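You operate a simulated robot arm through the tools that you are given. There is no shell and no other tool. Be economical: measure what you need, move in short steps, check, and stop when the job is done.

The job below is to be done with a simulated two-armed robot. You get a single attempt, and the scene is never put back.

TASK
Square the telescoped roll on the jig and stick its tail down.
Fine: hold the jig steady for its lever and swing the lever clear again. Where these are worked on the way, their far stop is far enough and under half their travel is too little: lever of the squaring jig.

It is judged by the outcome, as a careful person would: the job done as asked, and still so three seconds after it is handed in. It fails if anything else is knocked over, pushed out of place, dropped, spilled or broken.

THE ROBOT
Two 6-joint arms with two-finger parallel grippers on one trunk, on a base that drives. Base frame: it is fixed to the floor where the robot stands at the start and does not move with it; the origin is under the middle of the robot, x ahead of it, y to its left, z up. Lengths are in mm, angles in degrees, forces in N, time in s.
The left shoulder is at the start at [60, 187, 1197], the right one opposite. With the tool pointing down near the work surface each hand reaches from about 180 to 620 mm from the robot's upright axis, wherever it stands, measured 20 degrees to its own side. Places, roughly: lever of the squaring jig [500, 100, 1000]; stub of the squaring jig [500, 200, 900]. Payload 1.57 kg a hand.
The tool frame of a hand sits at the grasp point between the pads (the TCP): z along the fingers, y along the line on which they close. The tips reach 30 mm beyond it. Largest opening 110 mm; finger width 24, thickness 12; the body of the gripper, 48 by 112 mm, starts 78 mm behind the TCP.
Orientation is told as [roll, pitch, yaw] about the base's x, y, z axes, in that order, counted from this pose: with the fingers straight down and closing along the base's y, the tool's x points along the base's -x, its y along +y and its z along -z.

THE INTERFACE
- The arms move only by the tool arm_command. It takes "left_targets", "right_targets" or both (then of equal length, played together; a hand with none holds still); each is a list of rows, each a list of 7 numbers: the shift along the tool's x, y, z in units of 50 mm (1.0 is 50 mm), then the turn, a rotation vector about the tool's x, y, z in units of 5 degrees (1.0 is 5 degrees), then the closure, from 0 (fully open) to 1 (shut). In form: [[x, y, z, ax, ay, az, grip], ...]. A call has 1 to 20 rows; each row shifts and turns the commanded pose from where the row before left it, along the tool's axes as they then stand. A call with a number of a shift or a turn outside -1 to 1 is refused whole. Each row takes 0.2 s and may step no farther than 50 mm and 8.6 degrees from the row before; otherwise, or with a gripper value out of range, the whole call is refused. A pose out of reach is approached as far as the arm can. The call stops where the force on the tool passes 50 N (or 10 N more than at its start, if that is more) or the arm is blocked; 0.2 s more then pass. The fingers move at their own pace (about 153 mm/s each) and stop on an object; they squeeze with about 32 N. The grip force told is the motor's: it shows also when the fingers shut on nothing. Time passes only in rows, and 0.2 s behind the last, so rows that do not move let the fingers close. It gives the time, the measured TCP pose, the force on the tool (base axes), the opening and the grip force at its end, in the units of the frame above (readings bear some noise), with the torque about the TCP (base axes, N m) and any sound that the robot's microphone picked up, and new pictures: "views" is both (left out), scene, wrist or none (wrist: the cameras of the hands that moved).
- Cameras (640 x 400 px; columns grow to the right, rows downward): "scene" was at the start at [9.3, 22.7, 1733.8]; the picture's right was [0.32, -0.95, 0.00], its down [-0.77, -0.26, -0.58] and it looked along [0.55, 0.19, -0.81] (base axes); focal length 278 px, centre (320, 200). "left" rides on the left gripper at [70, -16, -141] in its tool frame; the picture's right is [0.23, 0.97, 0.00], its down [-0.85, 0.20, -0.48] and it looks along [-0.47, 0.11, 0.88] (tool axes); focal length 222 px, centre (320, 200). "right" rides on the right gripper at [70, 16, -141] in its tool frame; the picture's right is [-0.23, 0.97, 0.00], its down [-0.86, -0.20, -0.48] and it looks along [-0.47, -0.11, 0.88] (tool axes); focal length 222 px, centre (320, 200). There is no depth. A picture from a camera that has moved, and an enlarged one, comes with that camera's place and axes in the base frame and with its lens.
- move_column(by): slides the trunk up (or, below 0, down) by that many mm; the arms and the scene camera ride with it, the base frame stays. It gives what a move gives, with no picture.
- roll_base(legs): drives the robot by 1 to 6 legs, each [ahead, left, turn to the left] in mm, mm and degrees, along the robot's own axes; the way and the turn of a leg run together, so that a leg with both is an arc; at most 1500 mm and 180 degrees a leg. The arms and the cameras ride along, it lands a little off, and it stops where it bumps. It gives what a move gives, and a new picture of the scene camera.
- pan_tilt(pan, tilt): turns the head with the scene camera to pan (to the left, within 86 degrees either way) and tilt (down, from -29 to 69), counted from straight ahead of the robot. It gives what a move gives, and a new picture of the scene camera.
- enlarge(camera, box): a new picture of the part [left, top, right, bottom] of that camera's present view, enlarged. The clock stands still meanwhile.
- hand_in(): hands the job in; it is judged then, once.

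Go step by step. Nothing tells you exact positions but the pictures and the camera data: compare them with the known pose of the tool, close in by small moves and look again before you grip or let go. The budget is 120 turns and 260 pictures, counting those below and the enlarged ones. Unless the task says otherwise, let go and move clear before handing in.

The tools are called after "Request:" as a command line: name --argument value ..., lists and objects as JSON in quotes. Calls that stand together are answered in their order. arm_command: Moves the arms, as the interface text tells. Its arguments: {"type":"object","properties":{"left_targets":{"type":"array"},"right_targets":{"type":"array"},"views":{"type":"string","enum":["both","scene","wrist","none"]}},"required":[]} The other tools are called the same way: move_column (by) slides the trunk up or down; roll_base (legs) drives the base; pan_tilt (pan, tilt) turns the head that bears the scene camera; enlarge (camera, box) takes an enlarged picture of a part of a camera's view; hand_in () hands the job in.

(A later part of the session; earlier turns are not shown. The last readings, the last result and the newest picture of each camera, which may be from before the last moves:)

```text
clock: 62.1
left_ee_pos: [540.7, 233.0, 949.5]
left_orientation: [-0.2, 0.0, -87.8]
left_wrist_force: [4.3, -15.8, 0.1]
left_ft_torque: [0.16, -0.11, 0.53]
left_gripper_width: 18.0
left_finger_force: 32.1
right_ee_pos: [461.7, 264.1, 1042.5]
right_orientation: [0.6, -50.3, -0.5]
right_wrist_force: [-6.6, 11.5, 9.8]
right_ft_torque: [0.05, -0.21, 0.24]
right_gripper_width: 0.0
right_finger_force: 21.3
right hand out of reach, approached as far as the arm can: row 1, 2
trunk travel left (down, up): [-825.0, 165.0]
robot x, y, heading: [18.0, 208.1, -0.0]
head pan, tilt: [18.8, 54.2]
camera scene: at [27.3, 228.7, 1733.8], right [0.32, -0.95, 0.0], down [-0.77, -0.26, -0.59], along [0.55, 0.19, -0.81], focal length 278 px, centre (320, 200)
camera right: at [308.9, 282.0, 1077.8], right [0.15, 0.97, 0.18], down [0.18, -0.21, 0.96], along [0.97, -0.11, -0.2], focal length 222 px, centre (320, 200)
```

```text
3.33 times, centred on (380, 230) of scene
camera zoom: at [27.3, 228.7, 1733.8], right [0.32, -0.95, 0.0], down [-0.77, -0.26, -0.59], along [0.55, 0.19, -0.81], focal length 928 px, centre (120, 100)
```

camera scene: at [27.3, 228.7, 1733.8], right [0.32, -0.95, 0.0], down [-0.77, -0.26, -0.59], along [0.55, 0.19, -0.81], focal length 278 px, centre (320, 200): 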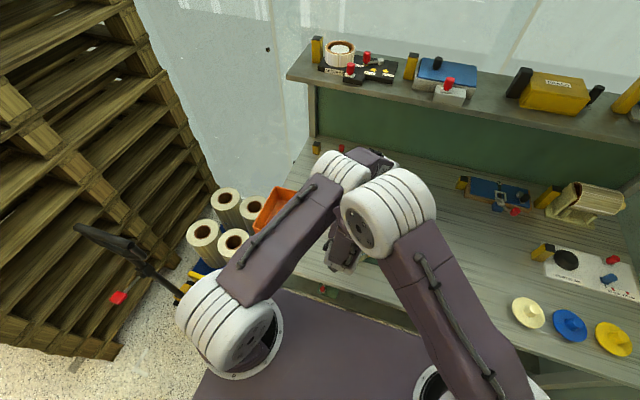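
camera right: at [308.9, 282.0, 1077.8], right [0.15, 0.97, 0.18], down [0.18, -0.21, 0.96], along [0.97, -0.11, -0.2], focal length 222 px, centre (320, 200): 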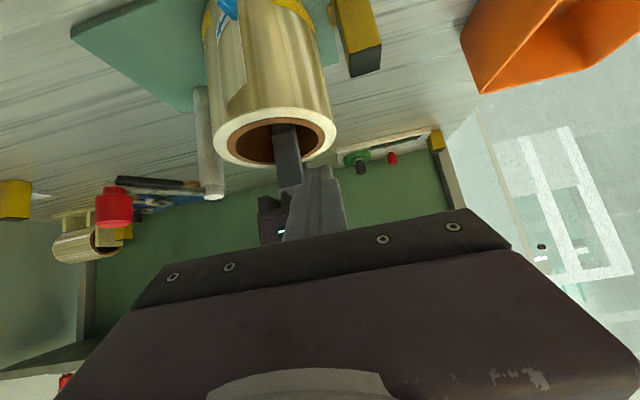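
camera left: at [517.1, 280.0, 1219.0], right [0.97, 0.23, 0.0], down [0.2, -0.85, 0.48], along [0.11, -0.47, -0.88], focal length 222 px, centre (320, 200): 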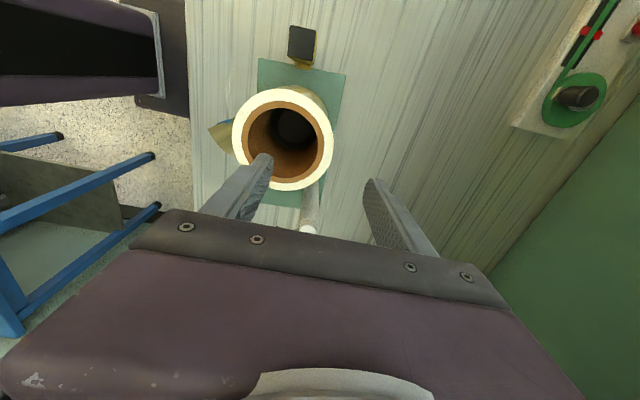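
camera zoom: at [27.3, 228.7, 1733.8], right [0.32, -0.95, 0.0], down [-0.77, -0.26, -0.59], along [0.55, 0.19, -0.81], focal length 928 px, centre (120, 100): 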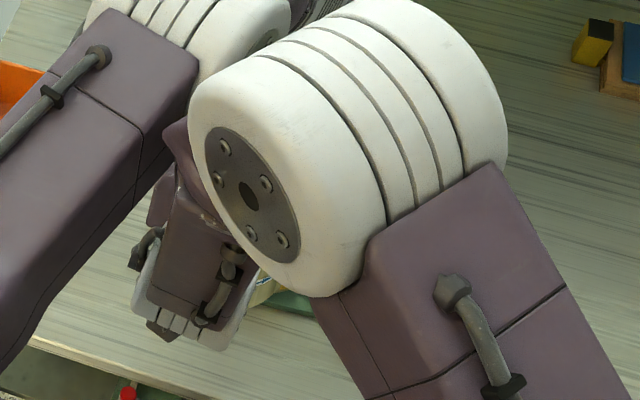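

Right hand bumped into the left gripper; backing it straight off.

Request:
arm_command --right_targets '[[0.19, -0.53, -0.54, 0, 0, 0, 1], [0.19, -0.53, -0.54, 0, 0, 0, 1], [0.19, -0.53, -0.54, 0, 0, 0, 1], [0, 0, 0, 0, 0, 0, 1]]'

Request:
enlarge --camera "right" --box '[160, 0, 440, 200]'

```text
clock: 62.5
left_ee_pos: [539.0, 223.6, 952.1]
left_orientation: [-0.6, -0.4, -87.9]
left_wrist_force: [-5.2, -19.7, -3.8]
left_ft_torque: [1.56, -0.59, 1.08]
left_gripper_width: 17.9
left_finger_force: 31.9
right_ee_pos: [460.2, 256.0, 1043.5]
right_orientation: [-1.2, -50.4, 0.9]
right_wrist_force: [6.0, 18.1, -1.7]
right_ft_torque: [0.23, -0.03, 0.57]
right_gripper_width: 0.1
right_finger_force: 21.3
right hand out of reach, approached as far as the arm can: row 1
trunk travel left (down, up): [-825.0, 165.0]
robot x, y, heading: [18.1, 206.7, 0.1]
head pan, tilt: [18.8, 54.2]
stopped in row 1 (left hand): the force on the tool passed its limit (the readings are from after the stop); the commanded pose is now the measured one
camera scene: at [30.9, 230.0, 1733.4], right [0.32, -0.95, 0.0], down [-0.77, -0.26, -0.58], along [0.55, 0.19, -0.81], focal length 278 px, centre (320, 200)
camera right: at [306.8, 274.5, 1079.2], right [0.15, 0.98, 0.16], down [0.18, -0.19, 0.97], along [0.97, -0.11, -0.2], focal length 222 px, centre (320, 200)
```

scene: 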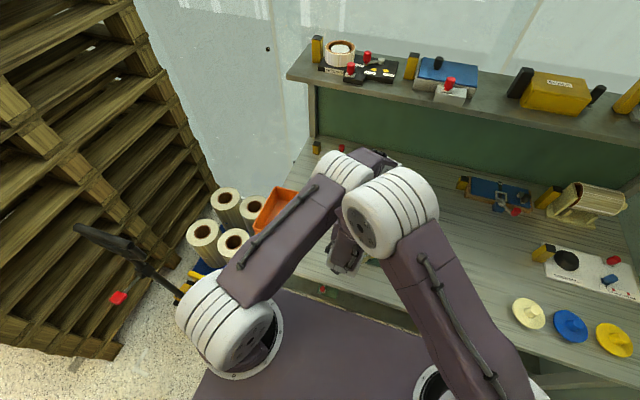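
right: 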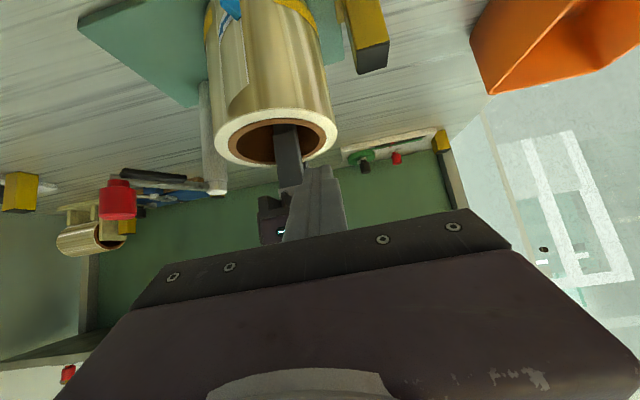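

```text
2.00 times, centred on (300, 100) of right
camera zoom: at [306.8, 274.5, 1079.2], right [0.15, 0.98, 0.16], down [0.18, -0.19, 0.97], along [0.97, -0.11, -0.2], focal length 444 px, centre (360, 400)
```

zoom: 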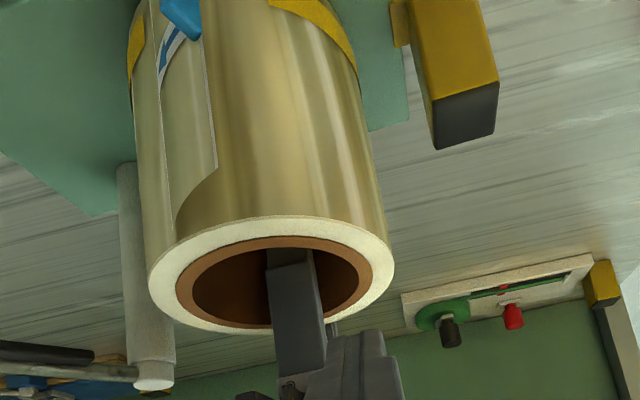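

Request:
arm_command --right_targets '[[-0.05, 0.1, -0.3, 0, 0, 0, 1], [-0.05, 0.05, -0.4, 0, 0, 0, 1], [-0.05, 0, -0.5, 0, 0, 0, 1]]' --views "none"

Request:
enlarge --camera "right" --box '[160, 0, 440, 200]'

```text
clock: 62.8
left_ee_pos: [536.3, 223.3, 954.7]
left_orientation: [-0.8, -0.6, -87.4]
left_wrist_force: [0.3, -0.7, -5.2]
left_ft_torque: [0.03, -0.2, 0.04]
left_gripper_width: 17.7
left_finger_force: 31.8
right_ee_pos: [457.4, 255.8, 1049.1]
right_orientation: [-1.7, -50.5, 1.0]
right_wrist_force: [-1.5, 0.2, -0.1]
right_ft_torque: [0.0, 0.01, 0.02]
right_gripper_width: 0.0
right_finger_force: 21.0
trunk travel left (down, up): [-825.0, 165.0]
robot x, y, heading: [19.7, 202.5, 0.4]
head pan, tilt: [18.8, 54.2]
stopped in row 1 (left hand): the force on the tool passed its limit (the readings are from after the stop); the commanded pose is now the measured one
```

```text
2.00 times, centred on (300, 100) of right
camera zoom: at [303.6, 274.6, 1083.1], right [0.15, 0.98, 0.16], down [0.17, -0.18, 0.97], along [0.97, -0.12, -0.2], focal length 444 px, centre (360, 400)
```

zoom: 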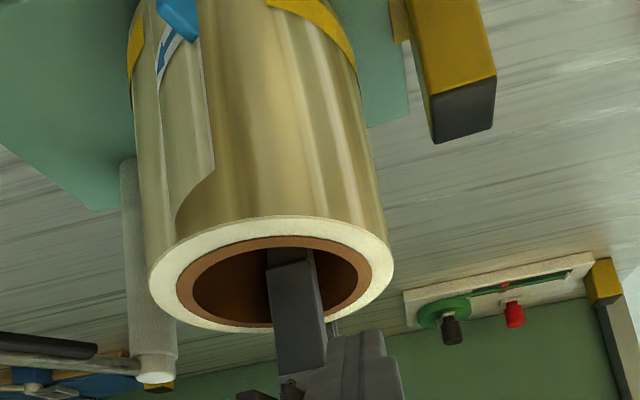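

Request:
arm_command --right_targets '[[-0.05, 0.05, -0.4, 0, 0, 0, 1], [-0.05, 0, -0.5, 0, 0, 0, 1], [-0.05, 0, -0.5, 0, 0, 0, 1]]' --views "none"

Request:
enlarge --camera "right" --box '[160, 0, 440, 200]'

```text
clock: 63.6
left_ee_pos: [536.2, 221.5, 955.8]
left_orientation: [-0.8, -0.7, -87.4]
left_wrist_force: [-0.3, 0.5, -4.8]
left_ft_torque: [-0.02, -0.22, 0.04]
left_gripper_width: 17.8
left_finger_force: 31.7
right_ee_pos: [407.6, 259.0, 1099.2]
right_orientation: [-1.7, -50.4, 0.9]
right_wrist_force: [0.0, 0.3, 0.7]
right_ft_torque: [0.02, 0.0, 0.06]
right_gripper_width: 0.0
right_finger_force: 21.4
trunk travel left (down, up): [-825.0, 165.0]
robot x, y, heading: [19.7, 205.3, 0.1]
head pan, tilt: [18.8, 54.2]
```

```text
2.00 times, centred on (300, 100) of right
camera zoom: at [253.8, 277.8, 1133.9], right [0.15, 0.98, 0.16], down [0.17, -0.18, 0.97], along [0.97, -0.12, -0.2], focal length 444 px, centre (360, 400)
```

zoom: 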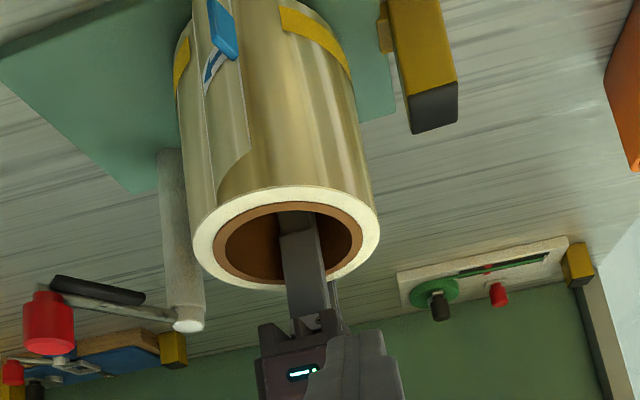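

Request:
arm_command --right_targets '[[0, -0.7, 0, 0, 0, 0, 1], [0, -0.7, 0, 0, 0, 0, 1], [0, 0, 0, 0, 0, 0, 1]]'

Request:
enlarge --camera "right" --box '[200, 0, 480, 200]'

Request:
enlarge --camera "scene" --box '[300, 170, 460, 290]'

```text
clock: 64.4
left_ee_pos: [536.0, 222.5, 955.4]
left_orientation: [-0.8, -0.6, -87.4]
left_wrist_force: [0.6, 0.2, -6.2]
left_ft_torque: [0.0, -0.24, 0.01]
left_gripper_width: 17.9
left_finger_force: 32.4
right_ee_pos: [415.4, 202.5, 1118.3]
right_orientation: [-2.2, -50.2, 1.1]
right_wrist_force: [-0.1, 0.3, -1.2]
right_ft_torque: [0.0, -0.04, -0.01]
right_gripper_width: 0.2
right_finger_force: 21.1
right hand out of reach, approached as far as the arm can: row 1, 2
trunk travel left (down, up): [-825.0, 165.0]
robot x, y, heading: [20.6, 205.9, 0.0]
head pan, tilt: [18.8, 54.2]
camera scene: at [30.0, 231.4, 1733.7], right [0.32, -0.95, 0.0], down [-0.77, -0.26, -0.58], along [0.55, 0.19, -0.81], focal length 278 px, centre (320, 200)
camera right: at [262.4, 221.3, 1153.1], right [0.15, 0.98, 0.15], down [0.18, -0.18, 0.97], along [0.97, -0.12, -0.2], focal length 222 px, centre (320, 200)
```

scene: 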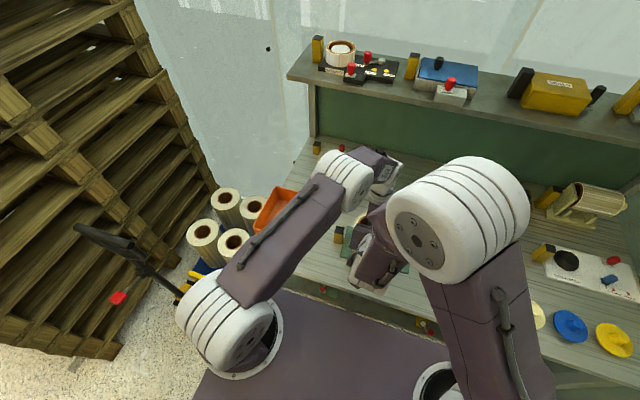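
right: 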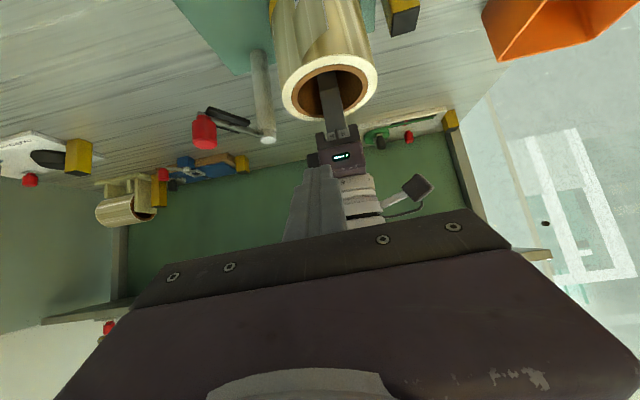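

```text
2.00 times, centred on (340, 100) of right
camera zoom: at [262.4, 221.3, 1153.1], right [0.15, 0.98, 0.15], down [0.18, -0.18, 0.97], along [0.97, -0.12, -0.2], focal length 444 px, centre (280, 400)
```

zoom: 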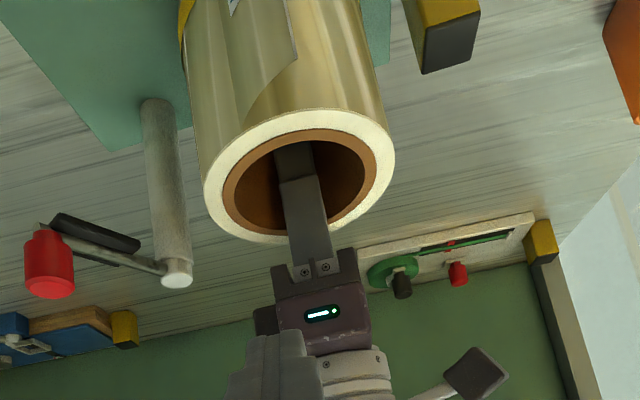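

```text
3.33 times, centred on (380, 230) of scene
camera zoom: at [30.0, 231.4, 1733.7], right [0.32, -0.95, 0.0], down [-0.77, -0.26, -0.58], along [0.55, 0.19, -0.81], focal length 928 px, centre (120, 100)
```

zoom: 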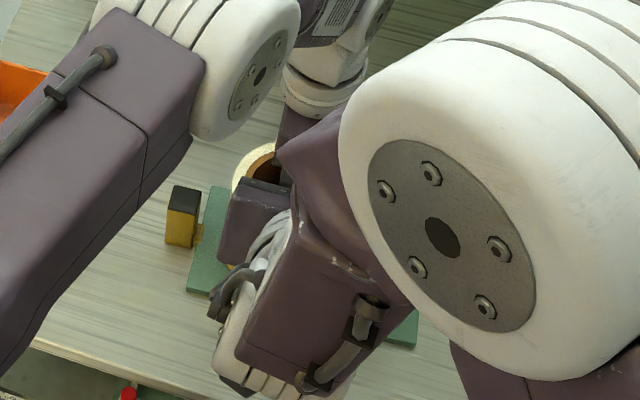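

Request:
arm_command --right_targets '[[0, 0, -0.2, 0, 1, 0, 1], [0, 0, -0.2, 0, 1, 0, 1], [0, 0, -0.2, 0, 1, 0, 1], [0, 0, 0, 0, 1, 0, 1], [0, 0, 0, 0, 1, 0, 1], [0, 0, 0, 0, 0, 0, 1]]'

Request:
enlarge --camera "right" --box '[200, 0, 480, 200]'

Request:
enlarge --camera "scene" --box '[300, 170, 460, 290]'

```text
clock: 65.8
left_ee_pos: [536.6, 222.7, 954.9]
left_orientation: [-0.8, -0.6, -87.4]
left_wrist_force: [0.0, 0.3, -5.5]
left_ft_torque: [0.02, -0.2, 0.03]
left_gripper_width: 17.9
left_finger_force: 32.5
right_ee_pos: [395.4, 204.0, 1138.7]
right_orientation: [-1.1, -25.5, 0.0]
right_wrist_force: [0.2, -1.2, 0.0]
right_ft_torque: [-0.01, -0.03, 0.01]
right_gripper_width: 0.0
right_finger_force: 21.8
trunk travel left (down, up): [-825.0, 165.0]
robot x, y, heading: [21.9, 207.2, -0.2]
head pan, tilt: [18.8, 54.2]
camera scene: at [29.6, 230.2, 1733.7], right [0.32, -0.95, 0.0], down [-0.77, -0.26, -0.58], along [0.55, 0.19, -0.81], focal length 278 px, centre (320, 200)
camera right: at [271.6, 223.4, 1235.3], right [0.21, 0.97, 0.08], down [0.57, -0.19, 0.8], along [0.8, -0.12, -0.59], focal length 222 px, centre (320, 200)
```

scene: 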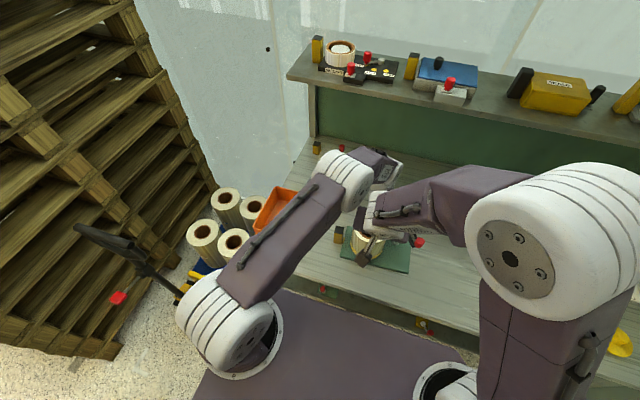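
right: 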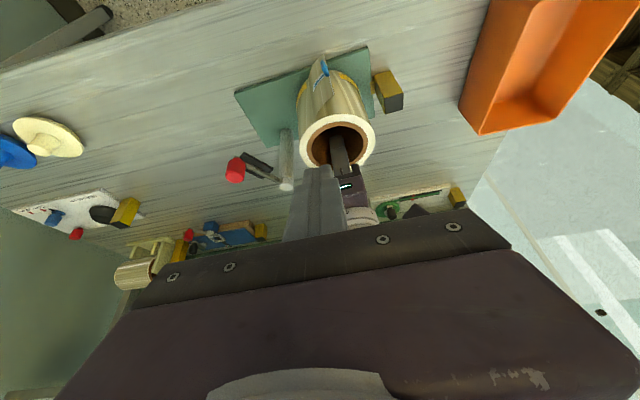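

```text
2.00 times, centred on (340, 100) of right
camera zoom: at [271.6, 223.4, 1235.3], right [0.21, 0.97, 0.08], down [0.57, -0.19, 0.8], along [0.8, -0.12, -0.59], focal length 444 px, centre (280, 400)
```

zoom: 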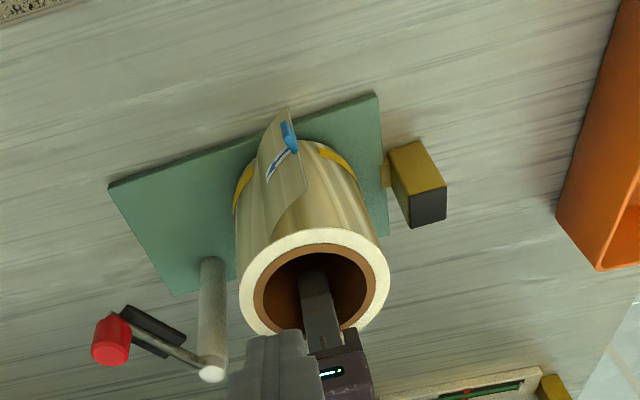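

```text
3.33 times, centred on (380, 230) of scene
camera zoom: at [29.6, 230.2, 1733.7], right [0.32, -0.95, 0.0], down [-0.77, -0.26, -0.58], along [0.55, 0.19, -0.81], focal length 928 px, centre (120, 100)
```

zoom: 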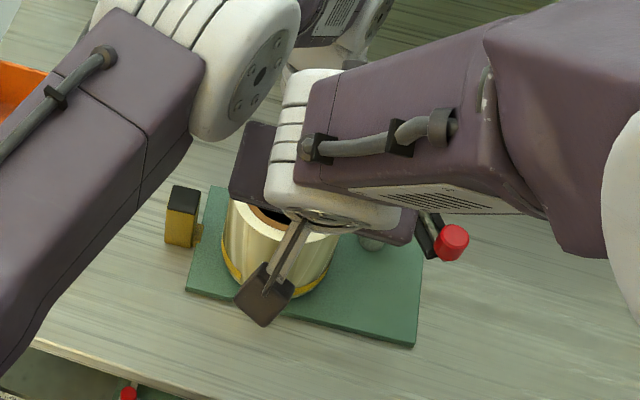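

Request:
arm_command --right_targets '[[0.43, 0.08, 0.624, 0, 0, 0, 1], [0.43, 0.08, 0.624, 0, 0, 0, 1], [0.43, 0.08, 0.624, 0, 0, 0, 1], [0.43, 0.08, 0.624, 0, 0, 0, 1], [0.43, 0.08, 0.624, 0, 0, 0, 1], [0, 0, 0, 0, 0, 0, 1]]'

Request:
enlarge --camera "right" --box '[200, 0, 480, 200]'

Request:
enlarge --camera "scene" --box '[300, 170, 460, 290]'

```text
clock: 67.2
left_ee_pos: [537.3, 222.5, 955.2]
left_orientation: [-0.7, -0.6, -87.4]
left_wrist_force: [0.8, 0.0, -4.9]
left_ft_torque: [0.04, -0.21, -0.03]
left_gripper_width: 17.7
left_finger_force: 32.1
right_ee_pos: [379.2, 238.0, 961.1]
right_orientation: [-1.7, -25.2, 0.3]
right_wrist_force: [0.6, -0.3, 0.6]
right_ft_torque: [0.01, -0.01, 0.01]
right_gripper_width: 0.4
right_finger_force: 21.2
right hand out of reach, approached as far as the arm can: row 4, 5
trunk travel left (down, up): [-825.0, 165.0]
robot x, y, heading: [18.6, 207.1, -0.1]
head pan, tilt: [18.8, 54.2]
camera scene: at [29.5, 229.6, 1733.8], right [0.32, -0.95, 0.0], down [-0.77, -0.26, -0.58], along [0.55, 0.19, -0.81], focal length 278 px, centre (320, 200)
camera right: at [255.3, 257.9, 1057.4], right [0.21, 0.97, 0.07], down [0.57, -0.18, 0.8], along [0.79, -0.13, -0.59], focal length 222 px, centre (320, 200)
```

scene: 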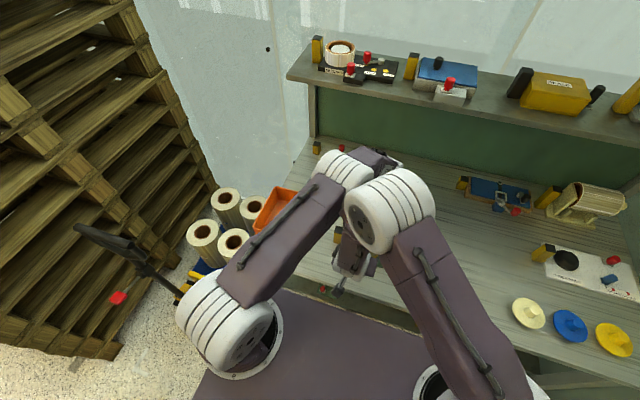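
right: 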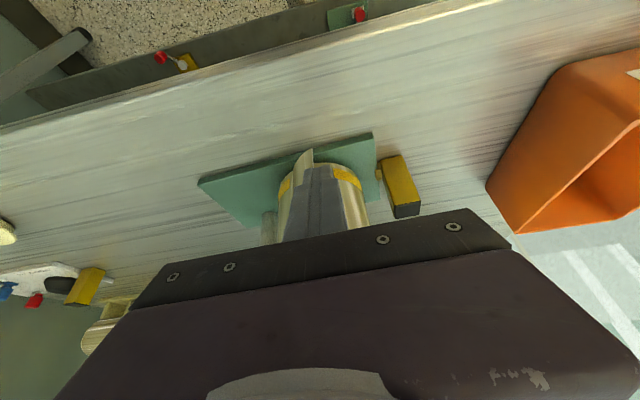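

```text
2.00 times, centred on (340, 100) of right
camera zoom: at [255.3, 257.9, 1057.4], right [0.21, 0.97, 0.07], down [0.57, -0.18, 0.8], along [0.79, -0.13, -0.59], focal length 444 px, centre (280, 400)
```

zoom: 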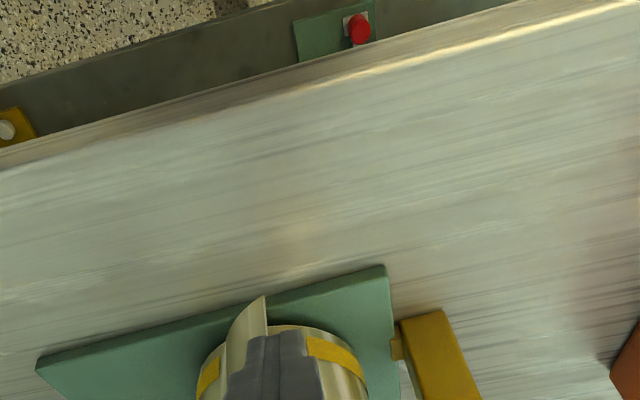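

```text
3.33 times, centred on (380, 230) of scene
camera zoom: at [29.5, 229.6, 1733.8], right [0.32, -0.95, 0.0], down [-0.77, -0.26, -0.58], along [0.55, 0.19, -0.81], focal length 928 px, centre (120, 100)
```

zoom: 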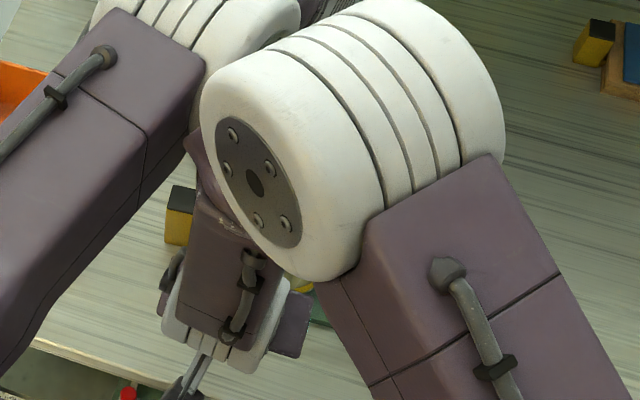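

Request:
arm_command --right_targets '[[0, -0.3, 0, 0, 0, 0, 1], [-0.09, 0, 0.043, 0, 0, 0, 1], [-0.09, 0, 0.043, 0, 0, 0, 1]]' --views "none"

Request:
enlarge --camera "right" --box '[250, 110, 430, 240]'

```text
clock: 68.0
left_ee_pos: [537.9, 222.7, 955.8]
left_orientation: [-0.8, -0.6, -87.4]
left_wrist_force: [4.0, -4.5, -2.3]
left_ft_torque: [-0.07, 0.0, 0.53]
left_gripper_width: 18.8
left_finger_force: 31.9
right_ee_pos: [393.7, 227.6, 967.5]
right_orientation: [-1.3, -25.6, 0.1]
right_wrist_force: [-3.6, 5.3, -0.8]
right_ft_torque: [0.13, 0.07, 0.12]
right_gripper_width: 0.0
right_finger_force: 21.3
right hand out of reach, approached as far as the arm can: row 1
trunk travel left (down, up): [-825.0, 165.0]
robot x, y, heading: [20.4, 207.8, -0.1]
head pan, tilt: [18.8, 54.2]
```

```text
3.08 times, centred on (340, 175) of right
camera zoom: at [271.7, 248.0, 1064.2], right [0.21, 0.97, 0.08], down [0.56, -0.19, 0.8], along [0.8, -0.12, -0.59], focal length 684 px, centre (258, 277)
```

zoom: 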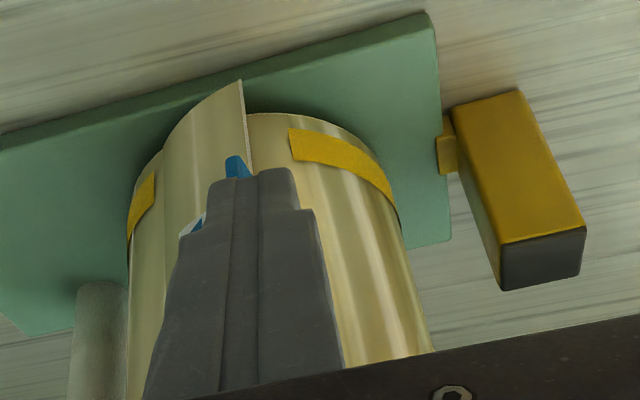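

Request:
arm_command --right_targets '[[-0.09, 0.06, 0.043, 0, 0, 0, 1], [-0.09, 0, 0.043, 0, 0, 0, 1], [0, 0, 0, 0, 0, 0, 1]]' --views "none"

Request:
enlarge --camera "right" --box '[250, 110, 430, 240]'

```text
clock: 68.8
left_ee_pos: [536.9, 222.6, 956.0]
left_orientation: [-0.8, -0.6, -87.4]
left_wrist_force: [3.8, -4.9, -3.1]
left_ft_torque: [0.06, -0.03, 0.53]
left_gripper_width: 19.3
left_finger_force: 32.0
right_ee_pos: [404.3, 229.7, 968.8]
right_orientation: [-1.3, -25.5, 0.1]
right_wrist_force: [-3.0, 5.0, -2.4]
right_ft_torque: [0.11, 0.11, 0.12]
right_gripper_width: 0.0
right_finger_force: 21.4
trunk travel left (down, up): [-825.0, 165.0]
robot x, y, heading: [20.5, 207.7, 0.3]
head pan, tilt: [18.8, 54.2]
```

```text
3.08 times, centred on (340, 175) of right
camera zoom: at [281.1, 250.3, 1064.8], right [0.21, 0.97, 0.08], down [0.56, -0.19, 0.8], along [0.8, -0.13, -0.59], focal length 684 px, centre (258, 277)
```

zoom: 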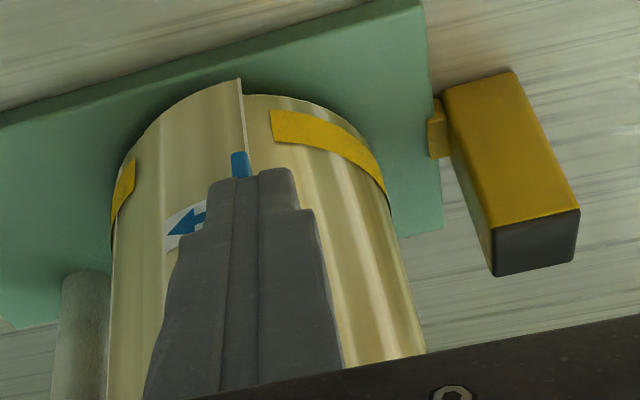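

Request:
arm_command --right_targets '[[-0.09, 0.02, 0.043, 0, 0, 0, 1], [-0.09, 0.02, 0.043, 0, 0, 0, 1], [0, 0, 0, 0, 0, 0, 1]]' --views "none"

Request:
enlarge --camera "right" --box '[250, 110, 430, 240]'

```text
clock: 69.6
left_ee_pos: [537.4, 221.8, 955.2]
left_orientation: [-0.5, -0.7, -87.4]
left_wrist_force: [12.6, -4.3, -7.9]
left_ft_torque: [0.01, -0.64, 0.48]
left_gripper_width: 19.4
left_finger_force: 32.5
right_ee_pos: [413.0, 233.0, 968.4]
right_orientation: [-1.2, -25.4, 0.2]
right_wrist_force: [-12.7, 4.4, 2.1]
right_ft_torque: [0.09, 0.23, -0.01]
right_gripper_width: 0.1
right_finger_force: 20.7
trunk travel left (down, up): [-825.0, 165.0]
robot x, y, heading: [20.3, 209.5, 0.5]
head pan, tilt: [18.8, 54.2]
```

```text
3.08 times, centred on (340, 175) of right
camera zoom: at [290.3, 252.3, 1065.2], right [0.21, 0.97, 0.08], down [0.57, -0.19, 0.8], along [0.8, -0.13, -0.59], focal length 684 px, centre (258, 277)
```

zoom: 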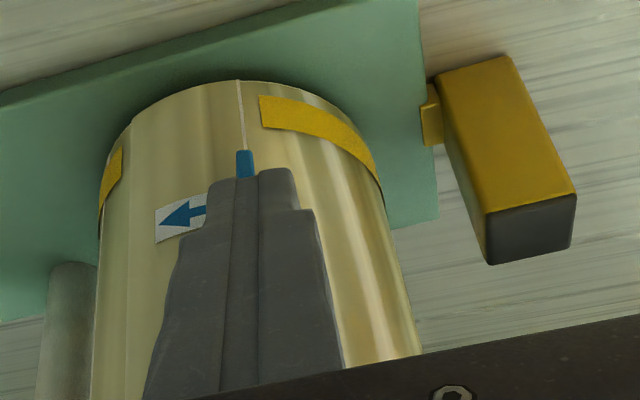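

Request:
arm_command --right_targets '[[-0.06, 0, 0.029, 0, 0, 0, 1], [0, 0, 0, 0, 0, 0, 1], [0, 0, 0, 0, 0, 0, 1], [0, 0, 0, 0, 0, 0, 1], [0, 0, 0, 0, 0, 0, 1], [0, 0, 0, 0, 0, 0, 1], [0, 0, 0, 0, 0, 0, 1]]' --views "none"

Request:
arm_command --right_targets '[[0.2, 0, -0.1, 0, 0, 0, 1], [0.2, 0, -0.1, 0, 0, 0, 1], [0.1, 0, -0.5, 0, 0, 0, 1], [0, 0, -0.6, 0, 0, 0, 1]]' --views "none"

Request:
enlarge --camera "right" --box '[220, 60, 460, 240]'

```text
clock: 71.2
left_ee_pos: [539.5, 221.6, 955.7]
left_orientation: [-0.2, -0.8, -87.3]
left_wrist_force: [32.7, -3.9, -3.9]
left_ft_torque: [0.01, -0.39, 0.22]
left_gripper_width: 19.1
left_finger_force: 32.0
right_ee_pos: [416.4, 232.1, 967.3]
right_orientation: [-1.3, -25.0, 0.2]
right_wrist_force: [-33.4, 2.6, -2.1]
right_ft_torque: [0.07, 0.79, -0.26]
right_gripper_width: 0.0
right_finger_force: 21.5
trunk travel left (down, up): [-825.0, 165.0]
robot x, y, heading: [22.7, 206.8, 0.1]
head pan, tilt: [18.8, 54.2]
```

```text
clock: 72.2
left_ee_pos: [536.3, 222.5, 955.1]
left_orientation: [-0.8, -0.5, -87.4]
left_wrist_force: [-0.7, 0.3, -4.8]
left_ft_torque: [-0.02, -0.27, 0.05]
left_gripper_width: 17.6
left_finger_force: 31.9
right_ee_pos: [366.1, 235.3, 1017.2]
right_orientation: [-1.2, -25.6, 0.0]
right_wrist_force: [-0.8, -0.6, -1.1]
right_ft_torque: [0.0, -0.04, 0.0]
right_gripper_width: 0.1
right_finger_force: 21.1
trunk travel left (down, up): [-825.0, 165.0]
robot x, y, heading: [21.4, 209.0, 0.3]
head pan, tilt: [18.8, 54.2]
```

```text
2.22 times, centred on (340, 150) of right
camera zoom: at [242.2, 254.7, 1112.8], right [0.21, 0.97, 0.08], down [0.56, -0.19, 0.8], along [0.8, -0.13, -0.59], focal length 494 px, centre (276, 311)
```

zoom: 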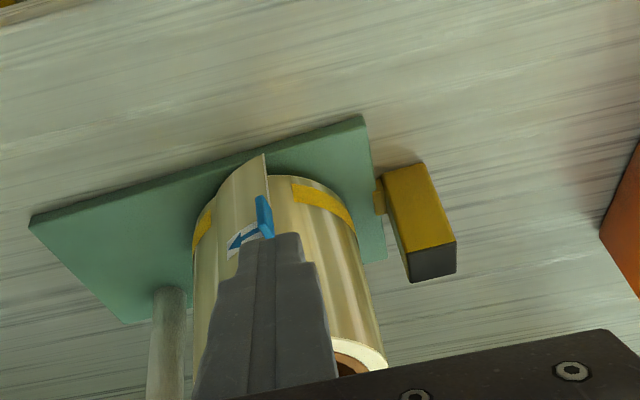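

The tail sprang back, so I'll look closely at the tab and arrow label for how it is meant to stick.

Request:
arm_command --right_targets '[[0, -0.5, -0.7, 0, 0, 0, 1], [0, -0.5, -0.7, 0, 0, 0, 1], [0, -0.2, -0.4, 0, 0, 0, 1]]'

Request:
enlarge --camera "right" --box '[260, 40, 440, 170]'

Request:
enlarge --camera "right" --box '[310, 70, 370, 120]'

```text
clock: 73.0
left_ee_pos: [536.1, 222.7, 955.0]
left_orientation: [-0.8, -0.6, -87.4]
left_wrist_force: [0.4, 0.3, -4.7]
left_ft_torque: [0.01, -0.21, 0.0]
left_gripper_width: 17.6
left_finger_force: 31.6
right_ee_pos: [331.4, 177.7, 1098.8]
right_orientation: [-1.4, -25.3, 0.1]
right_wrist_force: [0.6, 0.1, 0.1]
right_ft_torque: [-0.01, -0.01, 0.01]
right_gripper_width: 0.0
right_finger_force: 20.8
right hand out of reach, approached as far as the arm can: row 3
trunk travel left (down, up): [-825.0, 165.0]
robot x, y, heading: [24.0, 208.5, 0.2]
head pan, tilt: [18.8, 54.2]
camera scene: at [30.0, 230.3, 1733.7], right [0.32, -0.95, 0.0], down [-0.77, -0.26, -0.58], along [0.55, 0.19, -0.81], focal length 278 px, centre (320, 200)
camera right: at [207.8, 197.9, 1195.5], right [0.21, 0.97, 0.08], down [0.57, -0.19, 0.8], along [0.8, -0.13, -0.59], focal length 222 px, centre (320, 200)
```

scene: 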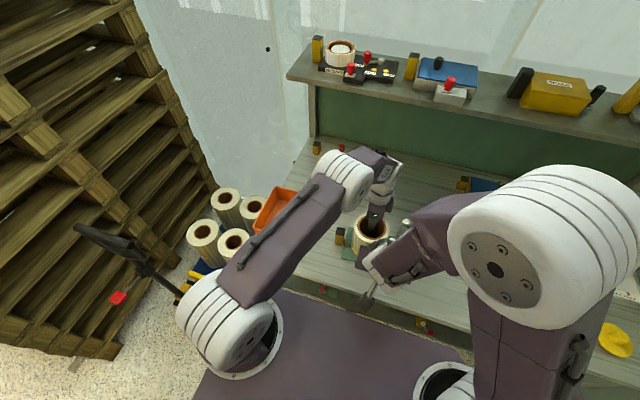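
right: 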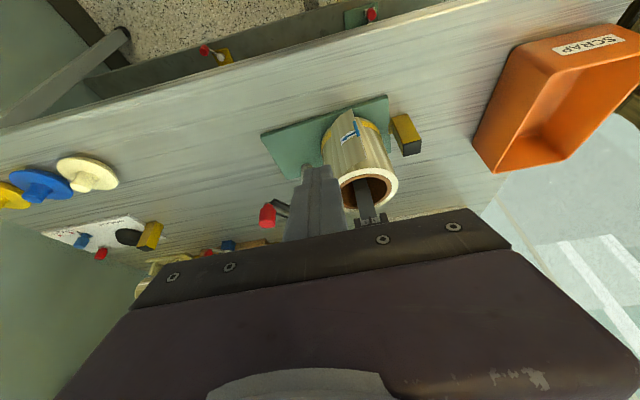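

```text
3.08 times, centred on (350, 105) of right
camera zoom: at [207.8, 197.9, 1195.5], right [0.21, 0.97, 0.08], down [0.57, -0.19, 0.8], along [0.8, -0.13, -0.59], focal length 684 px, centre (228, 492)
```

zoom: 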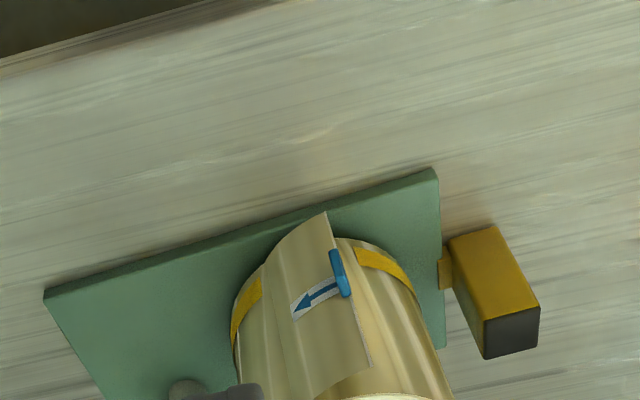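

```text
8.00 times, centred on (340, 95) of right
camera zoom: at [207.8, 197.9, 1195.5], right [0.21, 0.97, 0.08], down [0.57, -0.19, 0.8], along [0.8, -0.13, -0.59], focal length 1777 px, centre (160, 1040)
```

zoom: 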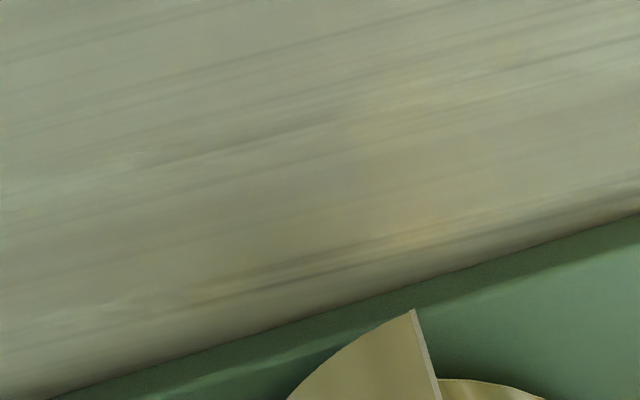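

Request:
enlarge --camera "right" --box '[315, 100, 385, 160]'

```text
6.67 times, centred on (350, 130) of right
camera zoom: at [207.8, 197.9, 1195.5], right [0.21, 0.97, 0.08], down [0.57, -0.19, 0.8], along [0.8, -0.13, -0.59], focal length 1481 px, centre (120, 667)
```

zoom: 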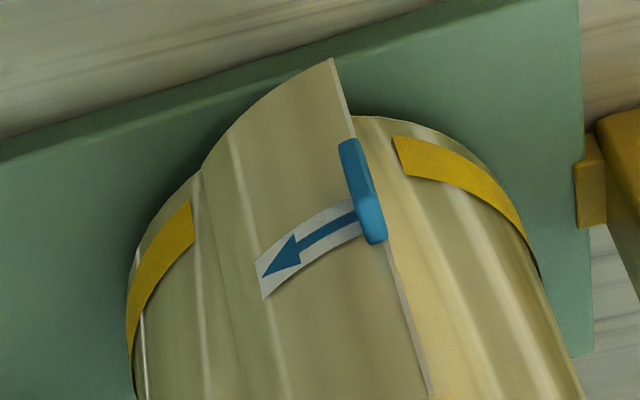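

The white edge and blue arrow tab look like a liner that must be pulled off first (the orange bin is marked SCRAP). I'll grip the tab with the right hand while the left holds the roll.

Request:
arm_command --right_targets '[[-0.19, 0.48, 0.85, 0, 0, 0, 0.65], [-0.19, 0.48, 0.85, 0, 0, 0, 0.65], [0.376, 0, 0.796, 0, 0, 0, 0.65], [0.3, 0, 0.64, 0, 0, 0, 0.65], [0, 0, 0, 0, 0, 0, 0.65]]' --views "none"

Request:
enlarge --camera "right" --box '[230, 90, 430, 235]'

```text
clock: 74.2
left_ee_pos: [536.6, 222.1, 955.6]
left_orientation: [-0.8, -0.7, -87.4]
left_wrist_force: [-1.0, -0.3, -5.1]
left_ft_torque: [0.04, -0.23, -0.03]
left_gripper_width: 17.7
left_finger_force: 32.0
right_ee_pos: [390.1, 233.8, 953.8]
right_orientation: [-1.6, -25.4, 0.3]
right_wrist_force: [1.2, -0.1, -0.3]
right_ft_torque: [0.01, -0.03, 0.0]
right_gripper_width: 38.4
right_finger_force: 0.1
right hand out of reach, approached as far as the arm can: row 4
trunk travel left (down, up): [-825.0, 165.0]
robot x, y, heading: [18.4, 207.8, 0.4]
head pan, tilt: [18.8, 54.2]
```

```text
2.76 times, centred on (330, 162) of right
camera zoom: at [267.3, 253.8, 1050.5], right [0.21, 0.97, 0.07], down [0.57, -0.18, 0.8], along [0.8, -0.13, -0.59], focal length 613 px, centre (292, 303)
```

zoom: 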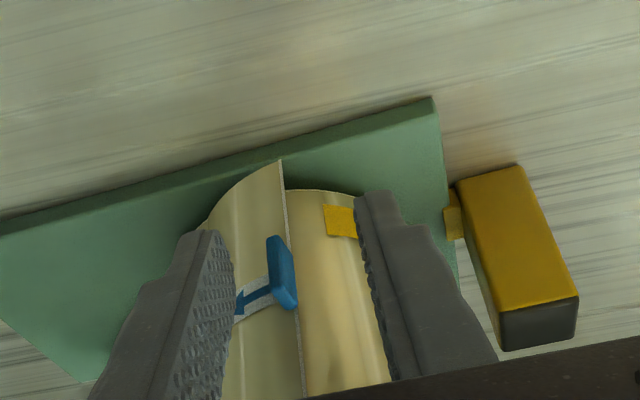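

Request:
arm_command --right_targets '[[-0.1, -0.08, 0.12, 0, 0, 0, 0.65], [-0.03, -0.05, 0.12, 0, 0, 0, 0.65], [0, 0, 0, 0, 0, 0, 0.65]]' --views "none"

Request:
enlarge --camera "right" --box '[230, 90, 430, 235]'

```text
clock: 75.0
left_ee_pos: [537.8, 221.7, 955.6]
left_orientation: [-0.8, -0.6, -87.3]
left_wrist_force: [-0.2, -0.4, -5.6]
left_ft_torque: [0.04, -0.23, -0.02]
left_gripper_width: 17.7
left_finger_force: 32.1
right_ee_pos: [403.6, 225.1, 948.6]
right_orientation: [-1.7, -25.3, 0.3]
right_wrist_force: [0.1, -0.2, -0.2]
right_ft_torque: [-0.04, -0.02, 0.0]
right_gripper_width: 38.8
right_finger_force: 0.0
trunk travel left (down, up): [-825.0, 165.0]
robot x, y, heading: [21.0, 206.1, 0.3]
head pan, tilt: [18.8, 54.2]
```

```text
2.76 times, centred on (330, 162) of right
camera zoom: at [280.1, 246.3, 1044.7], right [0.21, 0.97, 0.07], down [0.57, -0.18, 0.8], along [0.8, -0.13, -0.59], focal length 613 px, centre (292, 303)
```

zoom: 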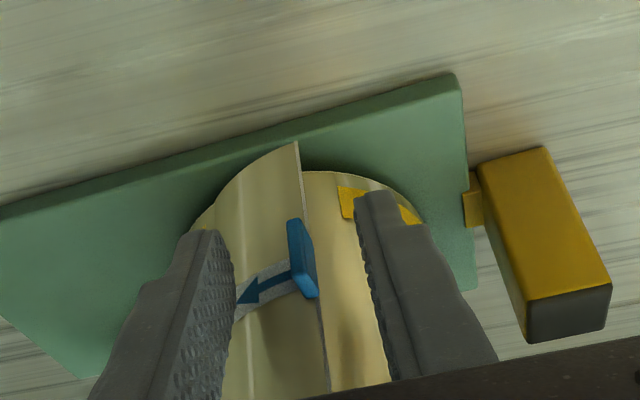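

Request:
arm_command --right_targets '[[0, 0, 0, 0, 0, 0, 0.8], [0, 0, 0, 0, 0, 0, 0.9], [0, 0, 0, 0, 0, 0, 1], [0, 0, 0, 0, 0, 0, 1]]' --views "none"

Request:
enlarge --camera "right" --box '[230, 90, 430, 235]'

```text
clock: 76.0
left_ee_pos: [537.5, 221.2, 956.6]
left_orientation: [-0.7, -0.6, -87.3]
left_wrist_force: [1.2, -4.2, -1.9]
left_ft_torque: [-0.32, -0.47, 0.46]
left_gripper_width: 18.2
left_finger_force: 32.3
right_ee_pos: [403.0, 226.0, 948.3]
right_orientation: [-1.6, -25.3, 0.3]
right_wrist_force: [-1.8, 4.9, 0.4]
right_ft_torque: [0.36, 0.82, 0.14]
right_gripper_width: 4.7
right_finger_force: 25.6
trunk travel left (down, up): [-825.0, 165.0]
robot x, y, heading: [22.4, 204.5, -0.1]
head pan, tilt: [18.8, 54.2]
```

```text
2.76 times, centred on (330, 162) of right
camera zoom: at [280.2, 246.2, 1044.6], right [0.21, 0.97, 0.07], down [0.57, -0.18, 0.8], along [0.79, -0.13, -0.59], focal length 613 px, centre (292, 303)
```

zoom: 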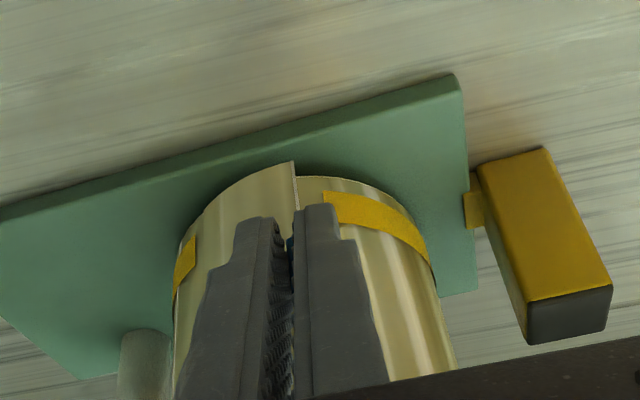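

Request:
arm_command --right_targets '[[0.06, -0.15, -0.03, 0, 0, 0, 1], [0.06, -0.15, -0.03, 0, 0, 0, 1], [0.06, -0.15, -0.03, 0, 0, 0, 1]]' --views "none"

Request:
enlarge --camera "right" --box '[230, 90, 430, 235]'

```text
clock: 76.8
left_ee_pos: [536.8, 221.4, 955.8]
left_orientation: [-0.6, -0.7, -87.3]
left_wrist_force: [2.7, -11.4, 10.7]
left_ft_torque: [-0.26, 1.5, 1.13]
left_gripper_width: 19.1
left_finger_force: 32.0
right_ee_pos: [406.9, 215.5, 956.3]
right_orientation: [-1.6, -25.1, 0.3]
right_wrist_force: [-3.2, 11.7, -11.1]
right_ft_torque: [0.3, 0.36, 0.41]
right_gripper_width: 4.8
right_finger_force: 25.2
right hand out of reach, approached as far as the arm can: row 1, 2, 3
trunk travel left (down, up): [-825.0, 165.0]
robot x, y, heading: [19.7, 209.0, 0.1]
head pan, tilt: [18.8, 54.2]
```

```text
2.76 times, centred on (330, 162) of right
camera zoom: at [283.9, 235.6, 1053.6], right [0.21, 0.97, 0.07], down [0.57, -0.18, 0.8], along [0.79, -0.13, -0.59], focal length 613 px, centre (292, 303)
```

zoom: 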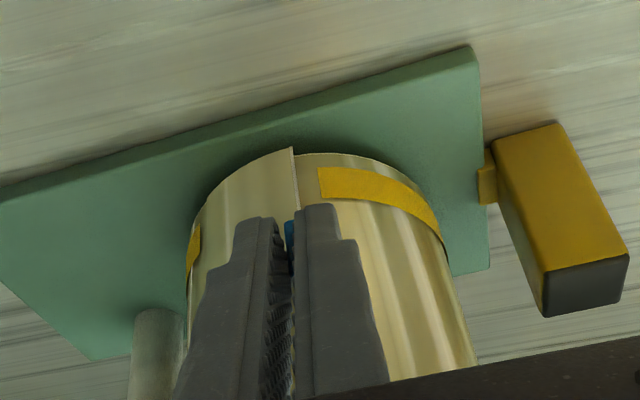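

Request:
arm_command --right_targets '[[0, -0.2, 0.1, 0, 0, 0, 1], [0, -0.2, 0.1, 0, 0, 0, 1], [0, -0.2, 0, 0, 0, 0, 1], [0, -0.2, 0, 0, 0, 0, 1]]' --views "none"

Request:
enlarge --camera "right" --box '[230, 90, 430, 235]'

```text
clock: 77.8
left_ee_pos: [540.1, 221.2, 958.0]
left_orientation: [-0.1, -0.8, -87.3]
left_wrist_force: [31.7, -3.0, 16.1]
left_ft_torque: [-0.62, 0.8, 1.11]
left_gripper_width: 23.4
left_finger_force: 32.2
right_ee_pos: [421.1, 186.3, 956.5]
right_orientation: [-1.9, -24.3, 0.3]
right_wrist_force: [-32.5, 3.0, -14.4]
right_ft_torque: [0.09, 1.29, 0.33]
right_gripper_width: 7.4
right_finger_force: 26.8
right hand out of reach, approached as far as the arm can: row 1, 2, 3, 4
trunk travel left (down, up): [-825.0, 165.0]
robot x, y, heading: [19.0, 209.0, 0.1]
head pan, tilt: [18.8, 54.2]
```

```text
2.76 times, centred on (330, 162) of right
camera zoom: at [301.0, 208.4, 1055.8], right [0.21, 0.97, 0.07], down [0.58, -0.18, 0.79], along [0.78, -0.13, -0.61], focal length 613 px, centre (292, 303)
```

zoom: 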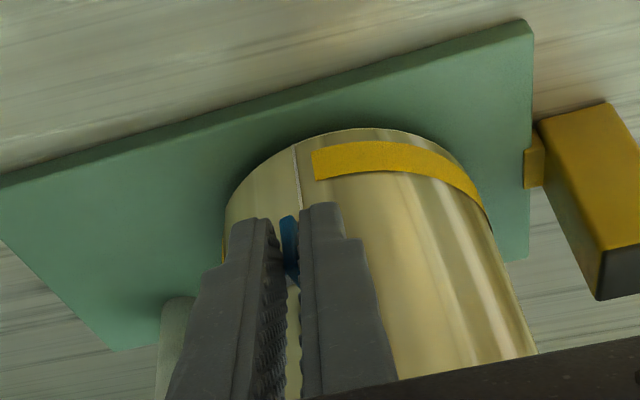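

The roll turns with the pull because my left pinch is on the far side and the right arm is too folded. I'll release, back the base off, and regrip in a better arrangement.

Request:
arm_command --right_targets '[[0, 0, 0, 0, 0, 0, 0.7], [0, 0, 0, 0, 0, 0, 0.6], [0, 0, -0.5, 0, 0, 0, 0.6], [0, 0, -0.8, 0, 0, 0, 0.6], [0, -0.2, -0.8, 0, 0, 0, 0.6], [0, -0.4, -0.8, 0, 0, 0, 0.6]]' --views "none"

Request:
enlarge --camera "right" --box '[250, 60, 440, 200]'

```text
clock: 79.2
left_ee_pos: [533.4, 220.9, 956.0]
left_orientation: [-0.8, -0.5, -87.4]
left_wrist_force: [0.2, -0.3, -4.7]
left_ft_torque: [0.09, -0.24, 0.0]
left_gripper_width: 16.1
left_finger_force: 30.8
right_ee_pos: [363.9, 160.9, 1093.2]
right_orientation: [-1.1, -25.6, 0.1]
right_wrist_force: [0.1, -0.4, 0.4]
right_ft_torque: [0.03, -0.01, 0.05]
right_gripper_width: 43.9
right_finger_force: 0.0
trunk travel left (down, up): [-825.0, 165.0]
robot x, y, heading: [22.0, 207.7, 0.1]
head pan, tilt: [18.8, 54.2]
```

```text
2.86 times, centred on (345, 130) of right
camera zoom: at [240.4, 180.8, 1188.3], right [0.21, 0.97, 0.08], down [0.56, -0.19, 0.8], along [0.8, -0.12, -0.59], focal length 635 px, centre (249, 400)
```

zoom: 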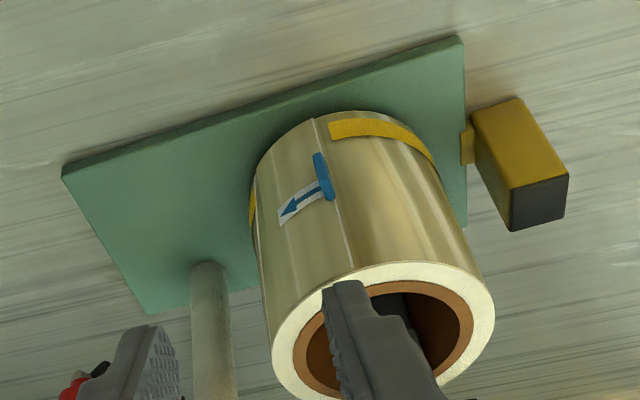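

The tail now lies flush and stays there — the press-and-wipe stuck it. Next I lower the roll the few mm back onto the jig and release the left hand.

Request:
arm_command --left_targets '[[0, 0, 0.05, 0, 0, 0, 1], [0, 0, 0.04, 0, 0, 0, 1], [0, 0, 0, 0, 0, 0, 1]]' --views "none"

Request:
enlarge --camera "right" --box '[250, 60, 440, 200]'

```text
clock: 80.0
left_ee_pos: [536.6, 221.0, 950.8]
left_orientation: [-0.8, -0.6, -87.4]
left_wrist_force: [-0.1, -0.2, -6.0]
left_ft_torque: [0.08, -0.27, -0.02]
left_gripper_width: 16.0
left_finger_force: 32.1
right_ee_pos: [364.2, 162.1, 1091.7]
right_orientation: [-1.2, -25.5, 0.3]
right_wrist_force: [0.7, -0.4, 0.2]
right_ft_torque: [0.0, -0.01, 0.01]
right_gripper_width: 44.0
right_finger_force: 0.0
trunk travel left (down, up): [-825.0, 165.0]
robot x, y, heading: [18.0, 208.9, -0.0]
head pan, tilt: [18.8, 54.2]
```

```text
2.86 times, centred on (345, 130) of right
camera zoom: at [241.9, 182.4, 1187.6], right [0.21, 0.97, 0.08], down [0.57, -0.19, 0.8], along [0.8, -0.13, -0.59], focal length 635 px, centre (249, 400)
```

zoom: 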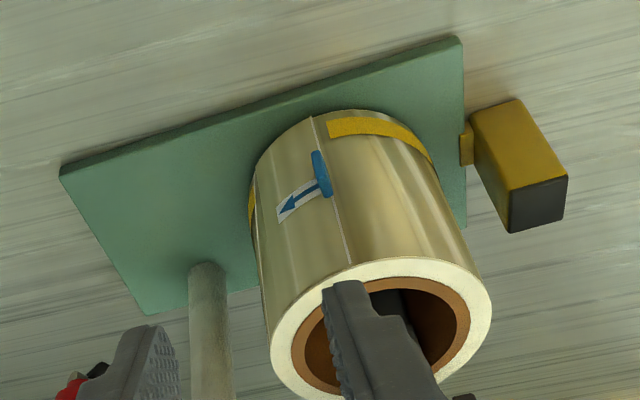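

Request:
arm_command --left_targets '[[0, 0, 0.04, 0, 0, 0, 1], [0, 0, 0.04, 0, 0, 0, 1], [0, 0, 0, 0, 0, 0, 1]]' --views "none"

```text
clock: 80.8
left_ee_pos: [535.7, 222.2, 948.6]
left_orientation: [-0.6, -0.5, -87.4]
left_wrist_force: [1.1, 2.0, 8.0]
left_ft_torque: [0.51, -0.1, -0.02]
left_gripper_width: 16.2
left_finger_force: 31.7
right_ee_pos: [363.6, 163.2, 1091.5]
right_orientation: [-1.2, -25.5, 0.2]
right_wrist_force: [-0.5, -0.5, -0.4]
right_ft_torque: [0.02, 0.0, 0.02]
right_gripper_width: 44.0
right_finger_force: 0.0
trunk travel left (down, up): [-825.0, 165.0]
robot x, y, heading: [20.9, 206.1, 0.3]
head pan, tilt: [18.8, 54.2]
```

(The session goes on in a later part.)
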